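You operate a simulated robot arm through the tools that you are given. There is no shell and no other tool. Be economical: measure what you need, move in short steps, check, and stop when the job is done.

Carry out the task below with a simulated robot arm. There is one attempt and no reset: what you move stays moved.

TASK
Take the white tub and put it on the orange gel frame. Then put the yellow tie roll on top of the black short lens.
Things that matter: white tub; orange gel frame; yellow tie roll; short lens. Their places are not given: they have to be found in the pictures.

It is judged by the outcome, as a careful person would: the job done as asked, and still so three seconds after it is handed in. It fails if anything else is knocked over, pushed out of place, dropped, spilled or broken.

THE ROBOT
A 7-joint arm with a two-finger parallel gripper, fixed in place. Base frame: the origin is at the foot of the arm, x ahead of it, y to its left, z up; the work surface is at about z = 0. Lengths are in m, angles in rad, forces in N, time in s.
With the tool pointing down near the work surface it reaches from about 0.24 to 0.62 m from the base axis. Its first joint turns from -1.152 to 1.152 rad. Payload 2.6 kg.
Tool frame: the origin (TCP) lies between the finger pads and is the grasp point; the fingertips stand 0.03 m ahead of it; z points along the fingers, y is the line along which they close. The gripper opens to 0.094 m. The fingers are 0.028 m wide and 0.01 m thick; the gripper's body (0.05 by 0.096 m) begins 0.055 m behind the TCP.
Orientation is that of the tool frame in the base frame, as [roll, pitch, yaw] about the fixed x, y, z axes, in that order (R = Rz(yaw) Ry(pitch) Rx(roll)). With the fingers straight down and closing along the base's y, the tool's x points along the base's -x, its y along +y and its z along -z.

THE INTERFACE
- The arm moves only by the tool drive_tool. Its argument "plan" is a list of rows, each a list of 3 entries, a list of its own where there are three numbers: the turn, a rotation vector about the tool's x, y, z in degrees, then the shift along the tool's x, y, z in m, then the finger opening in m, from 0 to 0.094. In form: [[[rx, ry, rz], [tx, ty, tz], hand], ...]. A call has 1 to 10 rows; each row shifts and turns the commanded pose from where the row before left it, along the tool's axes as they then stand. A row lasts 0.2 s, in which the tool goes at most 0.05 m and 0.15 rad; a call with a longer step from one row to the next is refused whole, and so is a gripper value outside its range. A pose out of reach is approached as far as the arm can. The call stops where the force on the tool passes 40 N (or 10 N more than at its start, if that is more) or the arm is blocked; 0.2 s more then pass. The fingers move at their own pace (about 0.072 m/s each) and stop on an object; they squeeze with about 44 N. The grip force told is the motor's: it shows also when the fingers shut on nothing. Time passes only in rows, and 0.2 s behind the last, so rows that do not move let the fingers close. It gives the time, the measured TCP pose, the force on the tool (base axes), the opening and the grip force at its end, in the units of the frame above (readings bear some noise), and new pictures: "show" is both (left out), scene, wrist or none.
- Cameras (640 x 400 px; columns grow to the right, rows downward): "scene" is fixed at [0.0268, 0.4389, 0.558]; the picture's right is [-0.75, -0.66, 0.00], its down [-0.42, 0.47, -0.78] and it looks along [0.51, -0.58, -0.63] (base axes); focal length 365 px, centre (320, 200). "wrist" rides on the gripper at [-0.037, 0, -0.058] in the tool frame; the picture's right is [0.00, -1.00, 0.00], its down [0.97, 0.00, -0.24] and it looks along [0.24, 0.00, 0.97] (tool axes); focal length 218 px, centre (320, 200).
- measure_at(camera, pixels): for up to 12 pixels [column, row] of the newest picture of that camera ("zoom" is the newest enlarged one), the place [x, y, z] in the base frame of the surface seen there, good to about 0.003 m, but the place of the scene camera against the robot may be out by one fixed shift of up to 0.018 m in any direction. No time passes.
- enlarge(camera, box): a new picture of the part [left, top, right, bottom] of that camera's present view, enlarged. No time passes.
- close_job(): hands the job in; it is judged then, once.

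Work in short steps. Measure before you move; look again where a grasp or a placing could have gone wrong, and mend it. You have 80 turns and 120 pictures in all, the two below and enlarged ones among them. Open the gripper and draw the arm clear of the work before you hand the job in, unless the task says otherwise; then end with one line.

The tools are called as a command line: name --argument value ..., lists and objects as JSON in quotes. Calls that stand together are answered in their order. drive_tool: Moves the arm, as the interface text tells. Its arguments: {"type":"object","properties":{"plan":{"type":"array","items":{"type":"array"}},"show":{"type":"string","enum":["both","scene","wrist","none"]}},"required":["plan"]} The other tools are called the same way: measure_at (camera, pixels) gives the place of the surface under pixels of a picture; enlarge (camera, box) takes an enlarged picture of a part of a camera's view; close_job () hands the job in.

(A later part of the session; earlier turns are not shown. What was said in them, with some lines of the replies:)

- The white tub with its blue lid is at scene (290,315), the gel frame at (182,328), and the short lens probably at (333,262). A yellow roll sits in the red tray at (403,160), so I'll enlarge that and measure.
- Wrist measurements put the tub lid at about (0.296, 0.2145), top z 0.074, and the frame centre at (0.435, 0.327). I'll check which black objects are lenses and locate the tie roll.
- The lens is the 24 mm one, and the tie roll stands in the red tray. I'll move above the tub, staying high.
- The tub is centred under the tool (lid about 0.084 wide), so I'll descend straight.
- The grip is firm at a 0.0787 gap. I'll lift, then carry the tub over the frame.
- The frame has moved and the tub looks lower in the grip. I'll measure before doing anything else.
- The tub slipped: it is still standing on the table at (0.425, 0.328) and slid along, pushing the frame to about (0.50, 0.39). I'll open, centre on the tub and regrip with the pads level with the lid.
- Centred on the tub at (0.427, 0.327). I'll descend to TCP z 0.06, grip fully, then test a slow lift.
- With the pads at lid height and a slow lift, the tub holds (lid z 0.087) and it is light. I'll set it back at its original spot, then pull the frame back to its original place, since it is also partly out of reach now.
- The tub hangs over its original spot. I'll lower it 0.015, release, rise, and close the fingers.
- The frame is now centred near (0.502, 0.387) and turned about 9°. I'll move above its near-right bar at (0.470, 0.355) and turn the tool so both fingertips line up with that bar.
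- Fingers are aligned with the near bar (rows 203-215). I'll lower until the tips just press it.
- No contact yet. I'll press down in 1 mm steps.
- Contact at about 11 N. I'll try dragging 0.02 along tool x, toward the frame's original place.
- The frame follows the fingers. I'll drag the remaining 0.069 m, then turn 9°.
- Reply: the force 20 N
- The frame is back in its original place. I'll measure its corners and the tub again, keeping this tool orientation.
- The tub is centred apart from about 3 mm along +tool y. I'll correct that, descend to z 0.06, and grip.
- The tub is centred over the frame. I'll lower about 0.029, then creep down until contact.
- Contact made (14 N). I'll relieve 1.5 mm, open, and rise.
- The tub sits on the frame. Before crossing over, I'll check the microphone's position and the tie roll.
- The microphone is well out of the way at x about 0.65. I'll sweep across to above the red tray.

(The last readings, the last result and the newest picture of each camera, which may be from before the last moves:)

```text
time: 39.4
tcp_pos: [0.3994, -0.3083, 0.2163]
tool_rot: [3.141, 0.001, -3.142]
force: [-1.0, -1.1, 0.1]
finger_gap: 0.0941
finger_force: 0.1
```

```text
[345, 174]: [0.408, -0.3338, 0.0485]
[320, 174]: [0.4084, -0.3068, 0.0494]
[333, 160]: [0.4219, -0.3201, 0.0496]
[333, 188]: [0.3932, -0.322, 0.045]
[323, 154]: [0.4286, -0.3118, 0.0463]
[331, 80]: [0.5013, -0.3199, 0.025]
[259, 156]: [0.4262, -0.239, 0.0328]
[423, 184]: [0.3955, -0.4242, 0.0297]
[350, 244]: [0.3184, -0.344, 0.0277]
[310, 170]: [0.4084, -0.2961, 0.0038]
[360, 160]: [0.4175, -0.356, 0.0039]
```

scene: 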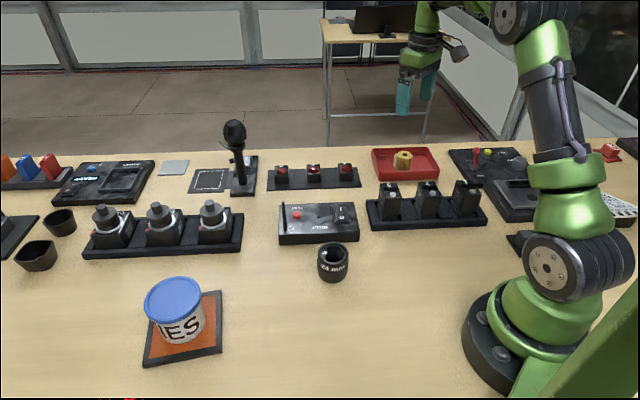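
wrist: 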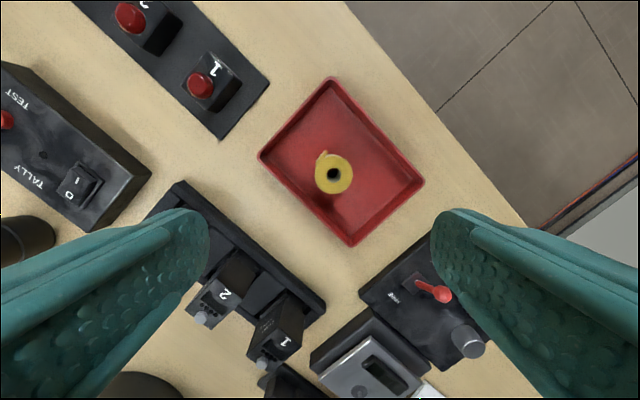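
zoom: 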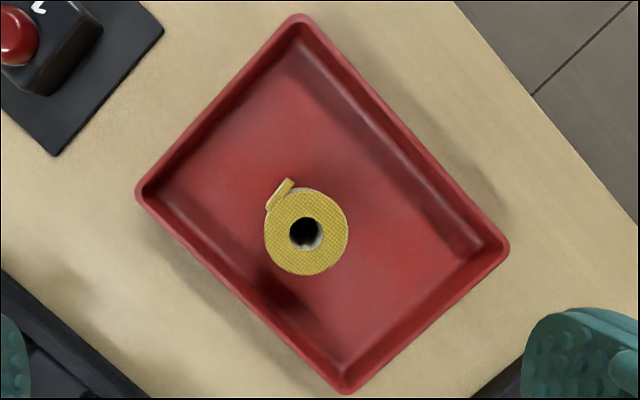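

The roll centre is at (0.408, -0.3205), about 0.038 in diameter, top z 0.049. I'll turn the tool 44° so the fingers close along the tray's long axis, clear of the walls and flat against the tail.

drive_tool --plan '[[[0, 0, 0], [-0.009, -0.0122, 0.03], 0.08], [[0, 0, 7.4], [0, 0, 0.03], 0.08], [[0, 0, 7.4], [0, 0, 0.02], 0.08], [[0, 0, 7.4], [0, 0, 0], 0.08], [[0, 0, 7.4], [0, 0, 0], 0.08], [[0, 0, 7.4], [0, 0, 0], 0.08], [[0, 0, 7.3], [0, 0, 0], 0.08], [[0, 0, 0], [0, 0, 0], 0.08]]'

```text
time: 41.2
tcp_pos: [0.4078, -0.3192, 0.1394]
tool_rot: [-3.141, -0.001, 2.367]
force: [-0.5, 0.1, -0.1]
finger_gap: 0.0801
finger_force: 0.0
```

scene: 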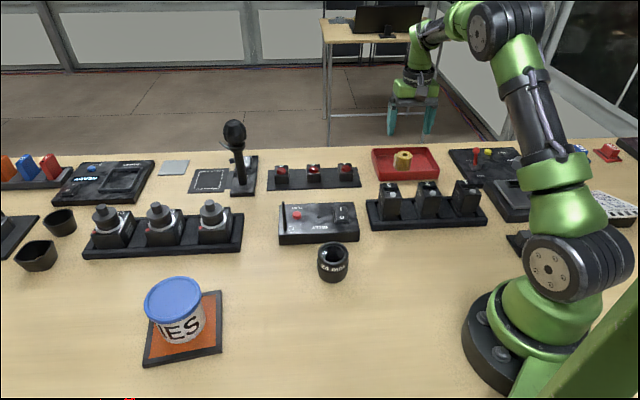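
wrist: 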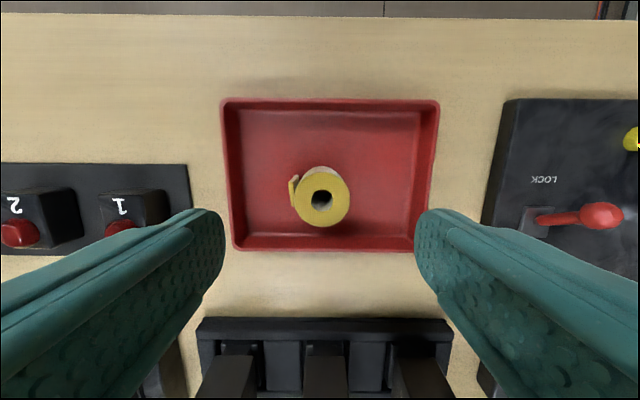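

Aligned: roll plus tail span columns 289–350, centred at 320. I'll descend to z 0.041 and grip.

drive_tool --plan '[[[0, 0, 0], [-0.0015, 0, 0.03], 0.08], [[0, 0, 0], [0, 0, 0.03], 0.08], [[0, 0, 0], [0, 0, 0.025], 0.08], [[0, 0, 0], [0, 0, 0.013], 0.08], [[0, 0, 0], [0, 0, 0], 0.08]]' --show "wrist"

drive_tool --plan '[[[0, 0, 0], [0, 0, 0], 0.0], [[0, 0, 0], [0, 0, 0], 0.0], [[0, 0, 0], [0, 0, 0], 0.0], [[0, 0, 0], [0, 0, 0], 0.0], [[0, 0, 0], [0, 0, 0], 0.0]]' --show "wrist"

```text
time: 42.4
tcp_pos: [0.4092, -0.3209, 0.0394]
tool_rot: [-3.141, 0.001, 2.371]
force: [0.7, 0.0, -0.1]
finger_gap: 0.0802
finger_force: 0.0
```

wrist: 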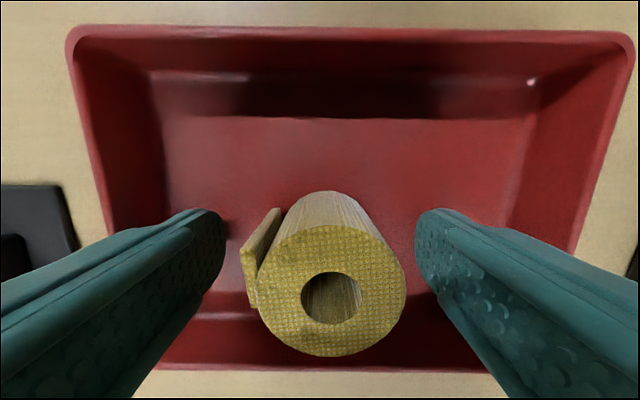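

```text
time: 43.6
tcp_pos: [0.4091, -0.3206, 0.0397]
tool_rot: [3.141, -0.001, 2.368]
force: [-0.2, -0.5, 0.3]
finger_gap: 0.0384
finger_force: 43.9
```

wrist: 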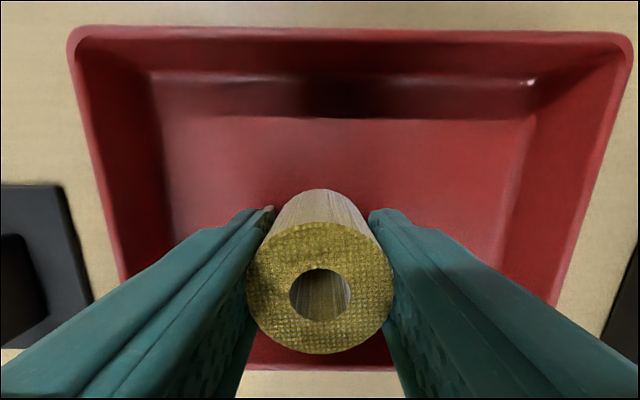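

Gripped at a 0.0384 gap. I'll lift slowly.

drive_tool --plan '[[[0, 0, 0], [0, 0, -0.003], 0.0], [[0, 0, 0], [0, 0, -0.005], 0.0], [[0, 0, 0], [0, 0, -0.008], 0.0], [[0, 0, 0], [0, 0, -0.01], 0.0], [[0, 0, 0], [0, 0, -0.012], 0.0], [[0, 0, 0], [0, 0, -0.014], 0.0], [[0, 0, 0], [0, 0, -0.016], 0.0], [[0, 0, 0], [0, 0, -0.016], 0.0], [[0, 0, 0], [0, 0, -0.016], 0.0], [[0, 0, 0], [0, 0, -0.01], 0.0]]'

```text
time: 45.8
tcp_pos: [0.4085, -0.3213, 0.1503]
tool_rot: [3.141, -0.001, 2.367]
force: [0.3, -0.9, -0.6]
finger_gap: 0.0383
finger_force: 43.9
```

scene: 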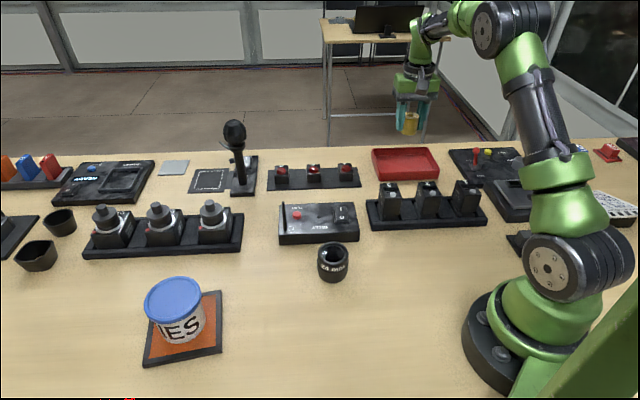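
wrist: 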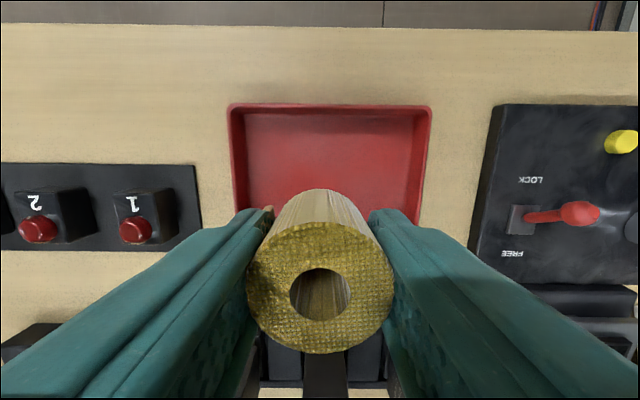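

The roll is held. I'll raise it a little and carry it to just beyond the lens, so the wrist camera can look at the lens top.

drive_tool --plan '[[[0, 0, 0], [0.006, 0.0034, -0.015], 0.0], [[0, 0, 0], [0.014, 0.008, -0.015], 0.0], [[0, 0, 0], [0.025, 0.014, 0], 0.0], [[0, 0, 0], [0.025, 0.014, 0], 0.0], [[0, 0, 0], [0.025, 0.014, 0], 0.0], [[0, 0, 0], [0.025, 0.014, 0], 0.0], [[0, 0, 0], [0.025, 0.014, 0], 0.0], [[0, 0, 0], [0.025, 0.014, 0], 0.0], [[0, 0, 0], [0.025, 0.014, 0], 0.0], [[0, 0, 0], [0.025, 0.014, 0], 0.0]]' --show "none"

drive_tool --plan '[[[0, 0, 0], [0.025, 0.014, 0], 0.0], [[0, 0, 0], [0.025, 0.014, 0], 0.0], [[0, 0, 0], [0.025, 0.014, 0], 0.0], [[0, 0, 0], [0.025, 0.014, 0], 0.0], [[0, 0, 0], [0.025, 0.014, 0], 0.0], [[0, 0, 0], [0.025, 0.014, 0], 0.0], [[0, 0, 0], [0.018, 0.01, 0], 0.0], [[0, 0, 0], [0.01, 0.006, 0], 0.0], [[0, 0, 0], [0, 0, 0], 0.0]]'

```text
time: 48.0
tcp_pos: [0.3365, -0.0796, 0.1808]
tool_rot: [3.141, 0.0, 2.368]
force: [-0.2, 0.2, 0.8]
finger_gap: 0.0383
finger_force: 43.3
```

```text
time: 50.0
tcp_pos: [0.2811, 0.1165, 0.1809]
tool_rot: [-3.14, 0.0, 2.368]
force: [0.5, -0.3, -0.1]
finger_gap: 0.0383
finger_force: 43.2
```

scene: 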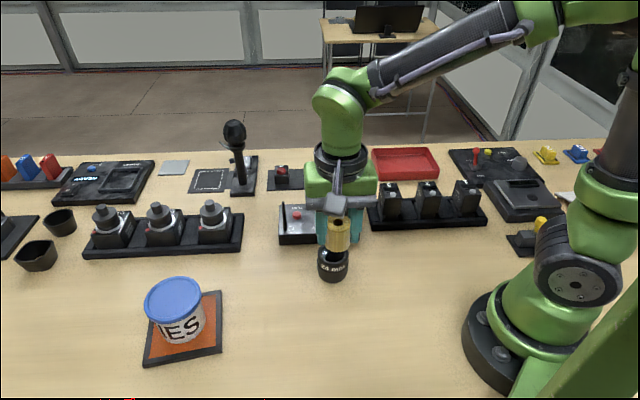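
wrist: 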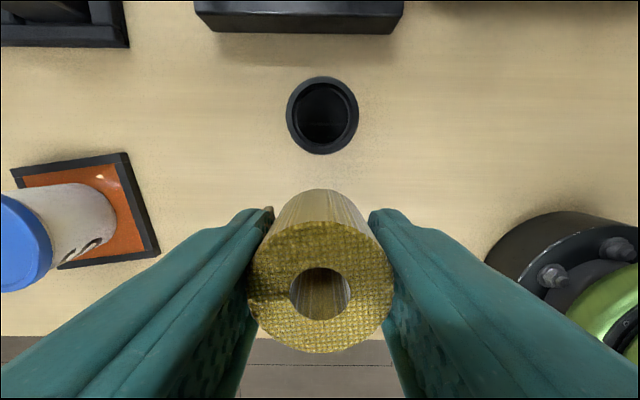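

enlarge --camera "wrist" --box '[260, 60, 380, 170]'

```text
3.64 times, centred on (320, 115) of wrist
```

zoom: 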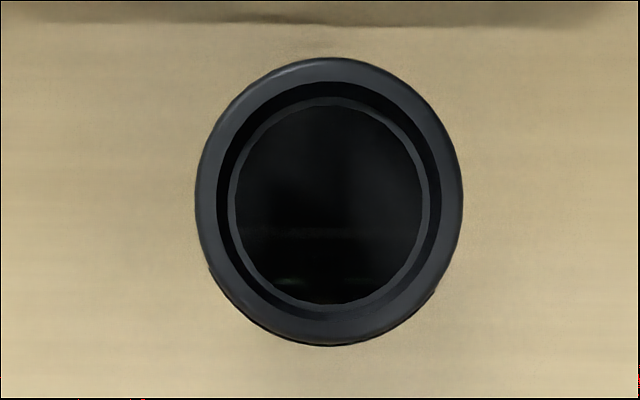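

measure_at --camera "zoom" --pixels '[[202, 195], [455, 195], [330, 65], [330, 330], [224, 195], [434, 195], [330, 205], [330, 90], [330, 312], [330, 102]]'

```text
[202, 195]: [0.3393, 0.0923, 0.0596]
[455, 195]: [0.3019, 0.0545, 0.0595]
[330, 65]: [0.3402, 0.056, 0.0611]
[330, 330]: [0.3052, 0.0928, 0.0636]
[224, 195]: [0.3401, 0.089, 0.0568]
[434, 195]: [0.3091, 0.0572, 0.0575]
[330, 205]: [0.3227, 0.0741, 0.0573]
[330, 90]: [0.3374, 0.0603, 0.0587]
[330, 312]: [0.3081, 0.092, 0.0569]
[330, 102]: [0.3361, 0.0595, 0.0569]
```

The lens top centre is about (0.3225, 0.0745), rim z 0.0605, inner face z 0.057. I'll move the roll over it and lower to just above the rim.

drive_tool --plan '[[[0, 0, 0], [-0.007, 0, 0], 0.0], [[0, 0, 0], [-0.018, -0.001, 0], 0.0], [[0, 0, 0], [-0.02, 0, 0.005], 0.0], [[0, 0, 0], [-0.012, 0, 0.01], 0.0], [[0, 0, 0], [0, 0, 0.015], 0.0], [[0, 0, 0], [0, 0, 0.015], 0.0], [[0, 0, 0], [0, 0, 0.015], 0.0], [[0, 0, 0], [0, 0, 0.01], 0.0], [[0, 0, 0], [0, 0, 0.005], 0.0], [[0, 0, 0], [0, 0, 0], 0.0]]'

enlarge --camera "scene" --box '[270, 190, 400, 300]'

```text
time: 52.2
tcp_pos: [0.3209, 0.0767, 0.1065]
tool_rot: [3.14, -0.001, 2.367]
force: [-0.6, -0.7, -0.8]
finger_gap: 0.0385
finger_force: 43.8
```

scene: 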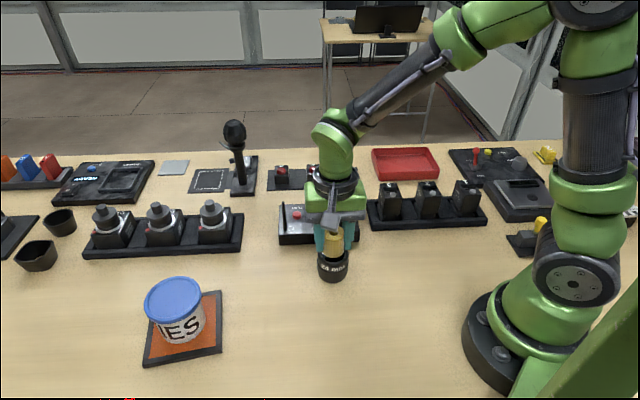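
wrist: 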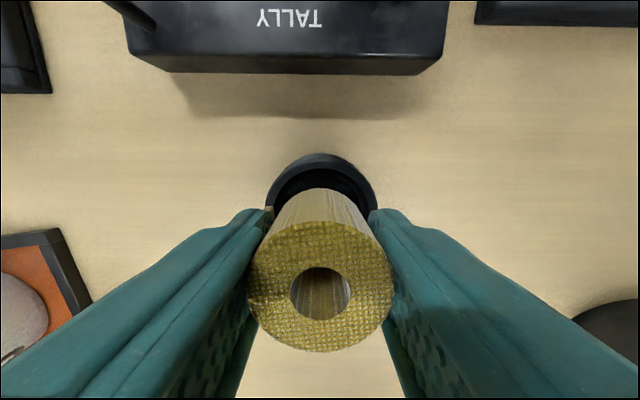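

```text
3.64 times, centred on (335, 245) of scene
```

zoom: 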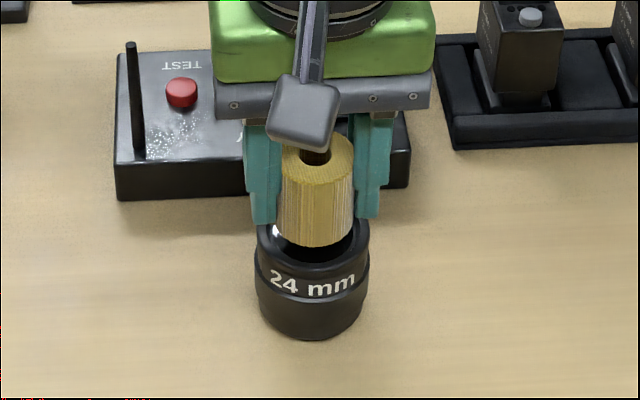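

enlarge --camera "wrist" --box '[250, 140, 390, 230]'

measure_at --camera "wrist" --pixels '[[320, 155], [320, 158], [320, 162], [320, 185], [272, 185], [370, 185], [285, 166], [357, 166], [320, 226], [320, 348]]'

```text
4.44 times, centred on (320, 185) of wrist
```

zoom: 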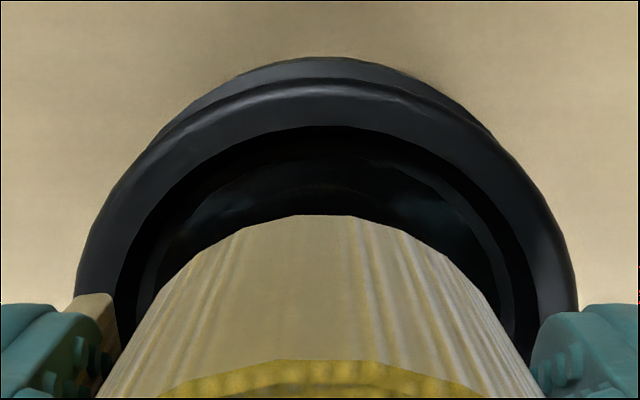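

```text
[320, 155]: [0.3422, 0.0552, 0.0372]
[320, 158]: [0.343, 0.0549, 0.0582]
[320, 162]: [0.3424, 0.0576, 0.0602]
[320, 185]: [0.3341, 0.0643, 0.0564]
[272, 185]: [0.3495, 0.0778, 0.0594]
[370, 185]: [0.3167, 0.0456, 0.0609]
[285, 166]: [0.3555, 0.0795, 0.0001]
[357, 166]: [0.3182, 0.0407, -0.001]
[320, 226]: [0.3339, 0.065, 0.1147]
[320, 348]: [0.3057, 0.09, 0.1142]
```

The rim's far edge shows the lens centre is about 5 mm further along -tool x than the roll. I'll shift by that, then lower gently.

drive_tool --plan '[[[0, 0, 0], [-0.0025, 0, 0], 0.0], [[0, 0, 0], [-0.0025, 0, 0], 0.0], [[0, 0, 0], [0, 0, 0.004], 0.0], [[0, 0, 0], [0, 0, 0.003], 0.0], [[0, 0, 0], [0, 0, 0.002], 0.0], [[0, 0, 0], [0, 0, 0], 0.0]]'

enlarge --camera "wrist" --box '[250, 140, 390, 230]'

```text
time: 53.6
tcp_pos: [0.3233, 0.0729, 0.0968]
tool_rot: [3.141, 0.001, 2.369]
force: [-0.1, 0.1, -0.6]
finger_gap: 0.0381
finger_force: 43.9
```

scene: 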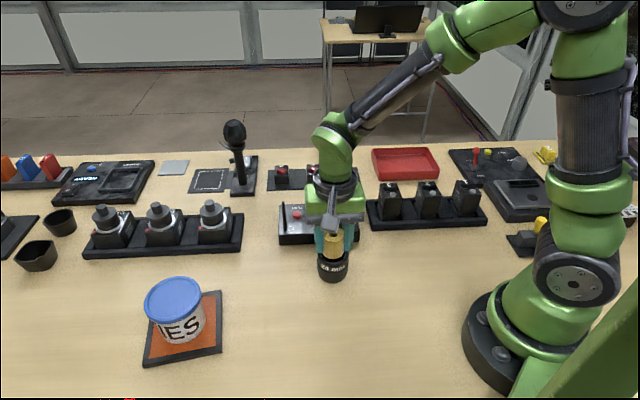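
wrist: 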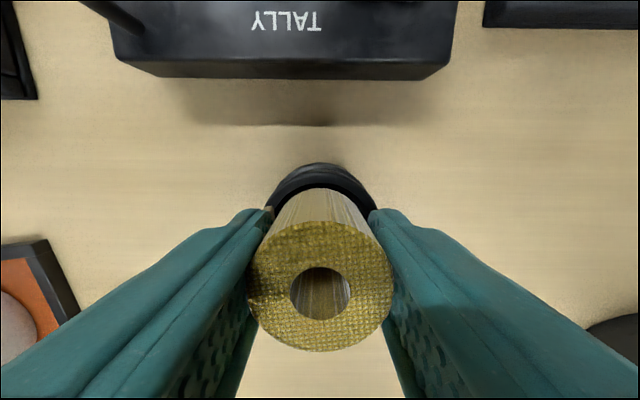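

```text
4.44 times, centred on (320, 185) of wrist
```

zoom: 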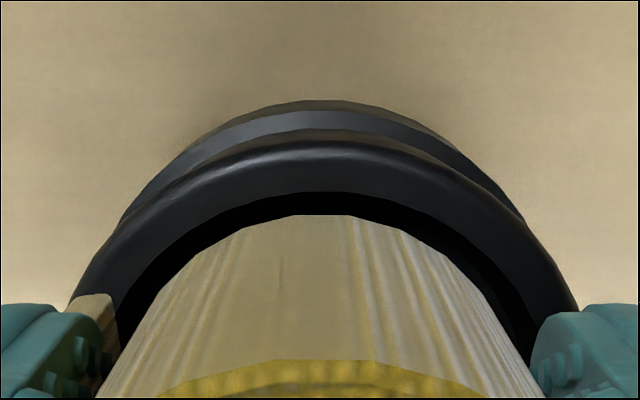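

Well centred. I'll creep down in 1 mm steps to contact.

drive_tool --plan '[[[0, 0, 0], [0, 0, 0.001], 0.0], [[0, 0, 0], [0, 0, 0.001], 0.0], [[0, 0, 0], [0, 0, 0], 0.0]]' --show "none"

drive_tool --plan '[[[0, 0, 0], [0, 0, 0.001], 0.0], [[0, 0, 0], [0, 0, 0], 0.0]]' --show "none"

```text
time: 54.4
tcp_pos: [0.3234, 0.0732, 0.0951]
tool_rot: [3.141, 0.002, 2.369]
force: [-4.2, -1.9, 12.3]
finger_gap: 0.0381
finger_force: 43.7
```

```text
time: 55.0
tcp_pos: [0.3246, 0.0737, 0.0938]
tool_rot: [3.138, 0.002, 2.369]
force: [-6.8, 0.1, 30.5]
finger_gap: 0.038
finger_force: 43.8
```

Contact is firm (30 N). I'll ease up 2 mm and look before releasing.

drive_tool --plan '[[[0, 0, 0], [0, 0, -0.0015], 0.0], [[0, 0, 0], [0, 0, 0], 0.0]]'

enlarge --camera "scene" --box '[270, 190, 400, 300]'

```text
time: 55.6
tcp_pos: [0.3239, 0.0722, 0.0954]
tool_rot: [3.141, -0.001, 2.366]
force: [3.7, 2.6, 7.1]
finger_gap: 0.038
finger_force: 43.9
```

scene: 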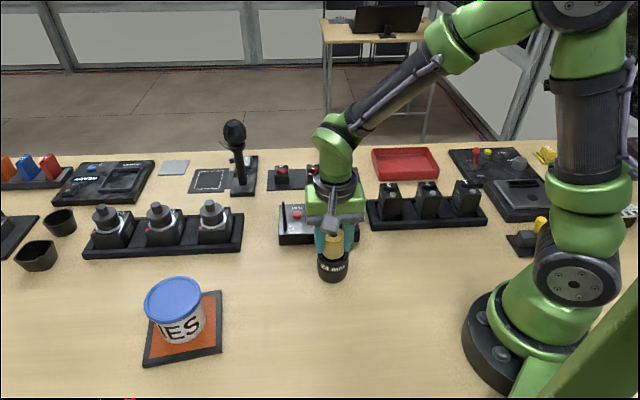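
wrist: 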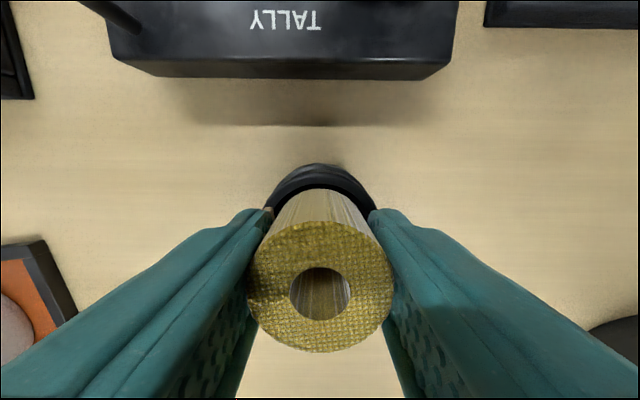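

```text
3.64 times, centred on (335, 245) of scene
```

zoom: 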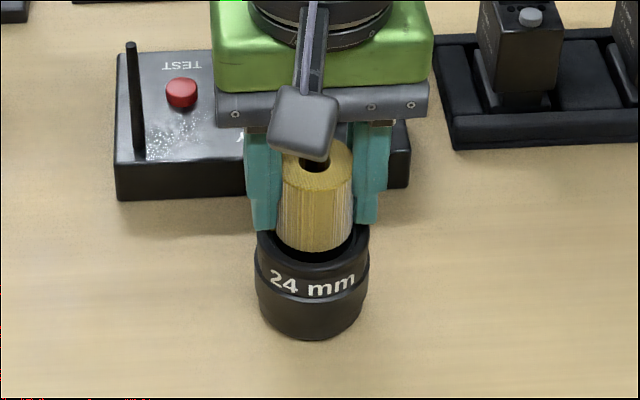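

The roll is seated on the lens. I'll release by opening moderately, then rise slowly.

drive_tool --plan '[[[0, 0, 0], [0, 0, -0.0005], 0.0], [[0, 0, 0], [0, 0, 0], 0.05], [[0, 0, 0], [0, 0, 0], 0.065], [[0, 0, 0], [0, 0, 0], 0.08], [[0, 0, 0], [0, 0, 0], 0.08], [[0, 0, 0], [0, 0, -0.02], 0.08], [[0, 0, 0], [0, 0, -0.04], 0.08], [[0, 0, 0], [0, 0, -0.04], 0.08], [[0, 0, 0], [0, 0, -0.02], 0.08], [[0, 0, 0], [0, 0, 0], 0.08]]'

enlarge --camera "scene" --box '[270, 190, 400, 300]'

```text
time: 57.8
tcp_pos: [0.3239, 0.0712, 0.2174]
tool_rot: [-3.141, 0.001, 2.37]
force: [-0.1, 0.0, -1.7]
finger_gap: 0.0799
finger_force: 0.0
```

scene: 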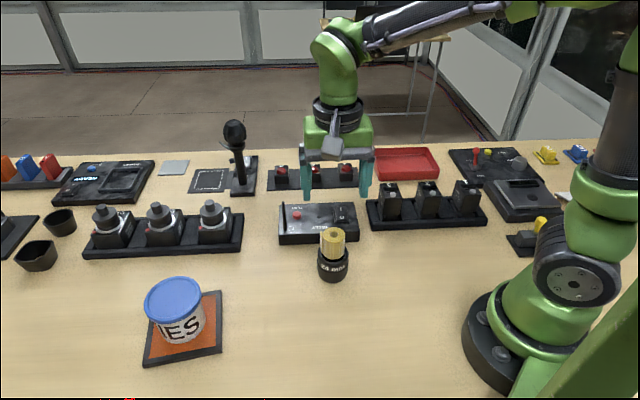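
wrist: 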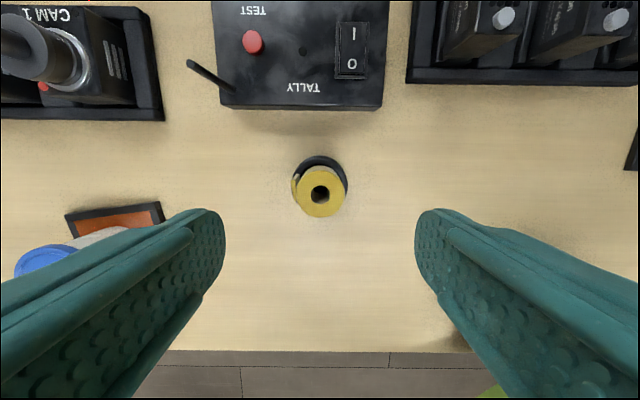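

```text
3.64 times, centred on (335, 245) of scene
```

zoom: 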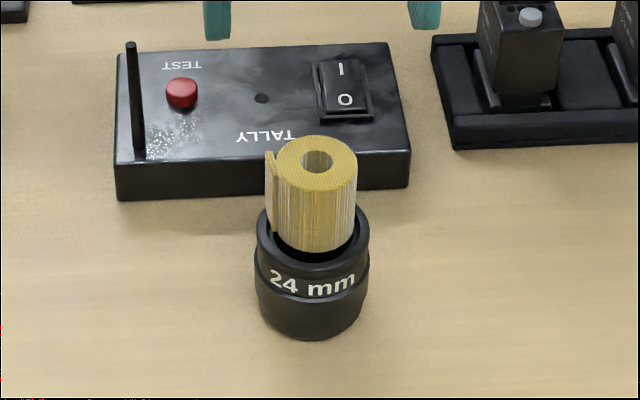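

The roll stands upright on the lens, and the tub is on the frame. The gripper is open and clear above the work, and I'll raise it a little further and recheck before handing in.

drive_tool --plan '[[[0, 0, 0], [0, 0, -0.03], 0.08], [[0, 0, 0], [0, 0, -0.03], 0.08], [[0, 0, 0], [0, 0, 0], 0.08], [[0, 0, 0], [0, 0, 0], 0.08]]' --show "scene"

```text
time: 58.8
tcp_pos: [0.324, 0.072, 0.2733]
tool_rot: [3.141, 0.0, 2.369]
force: [-0.7, 0.4, 0.7]
finger_gap: 0.0801
finger_force: 0.0
```

scene: 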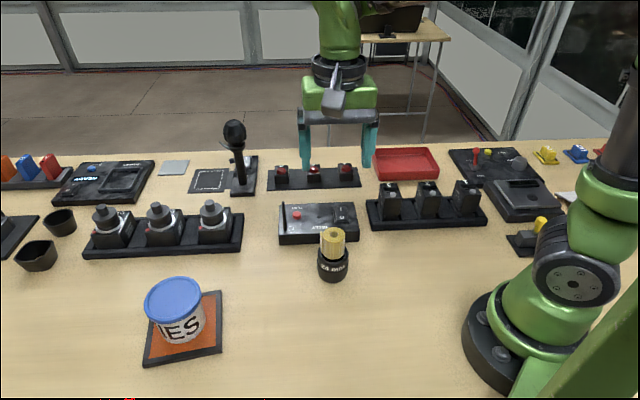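

close_job

```text
The job is handed in.
```

The white tub is on the orange gel frame and the yellow tie roll is upright on the short lens. On the first lift the tub slipped and pushed the frame about 9 cm, so I dragged the frame back to within a few millimetres of its original place before setting the tub on it.
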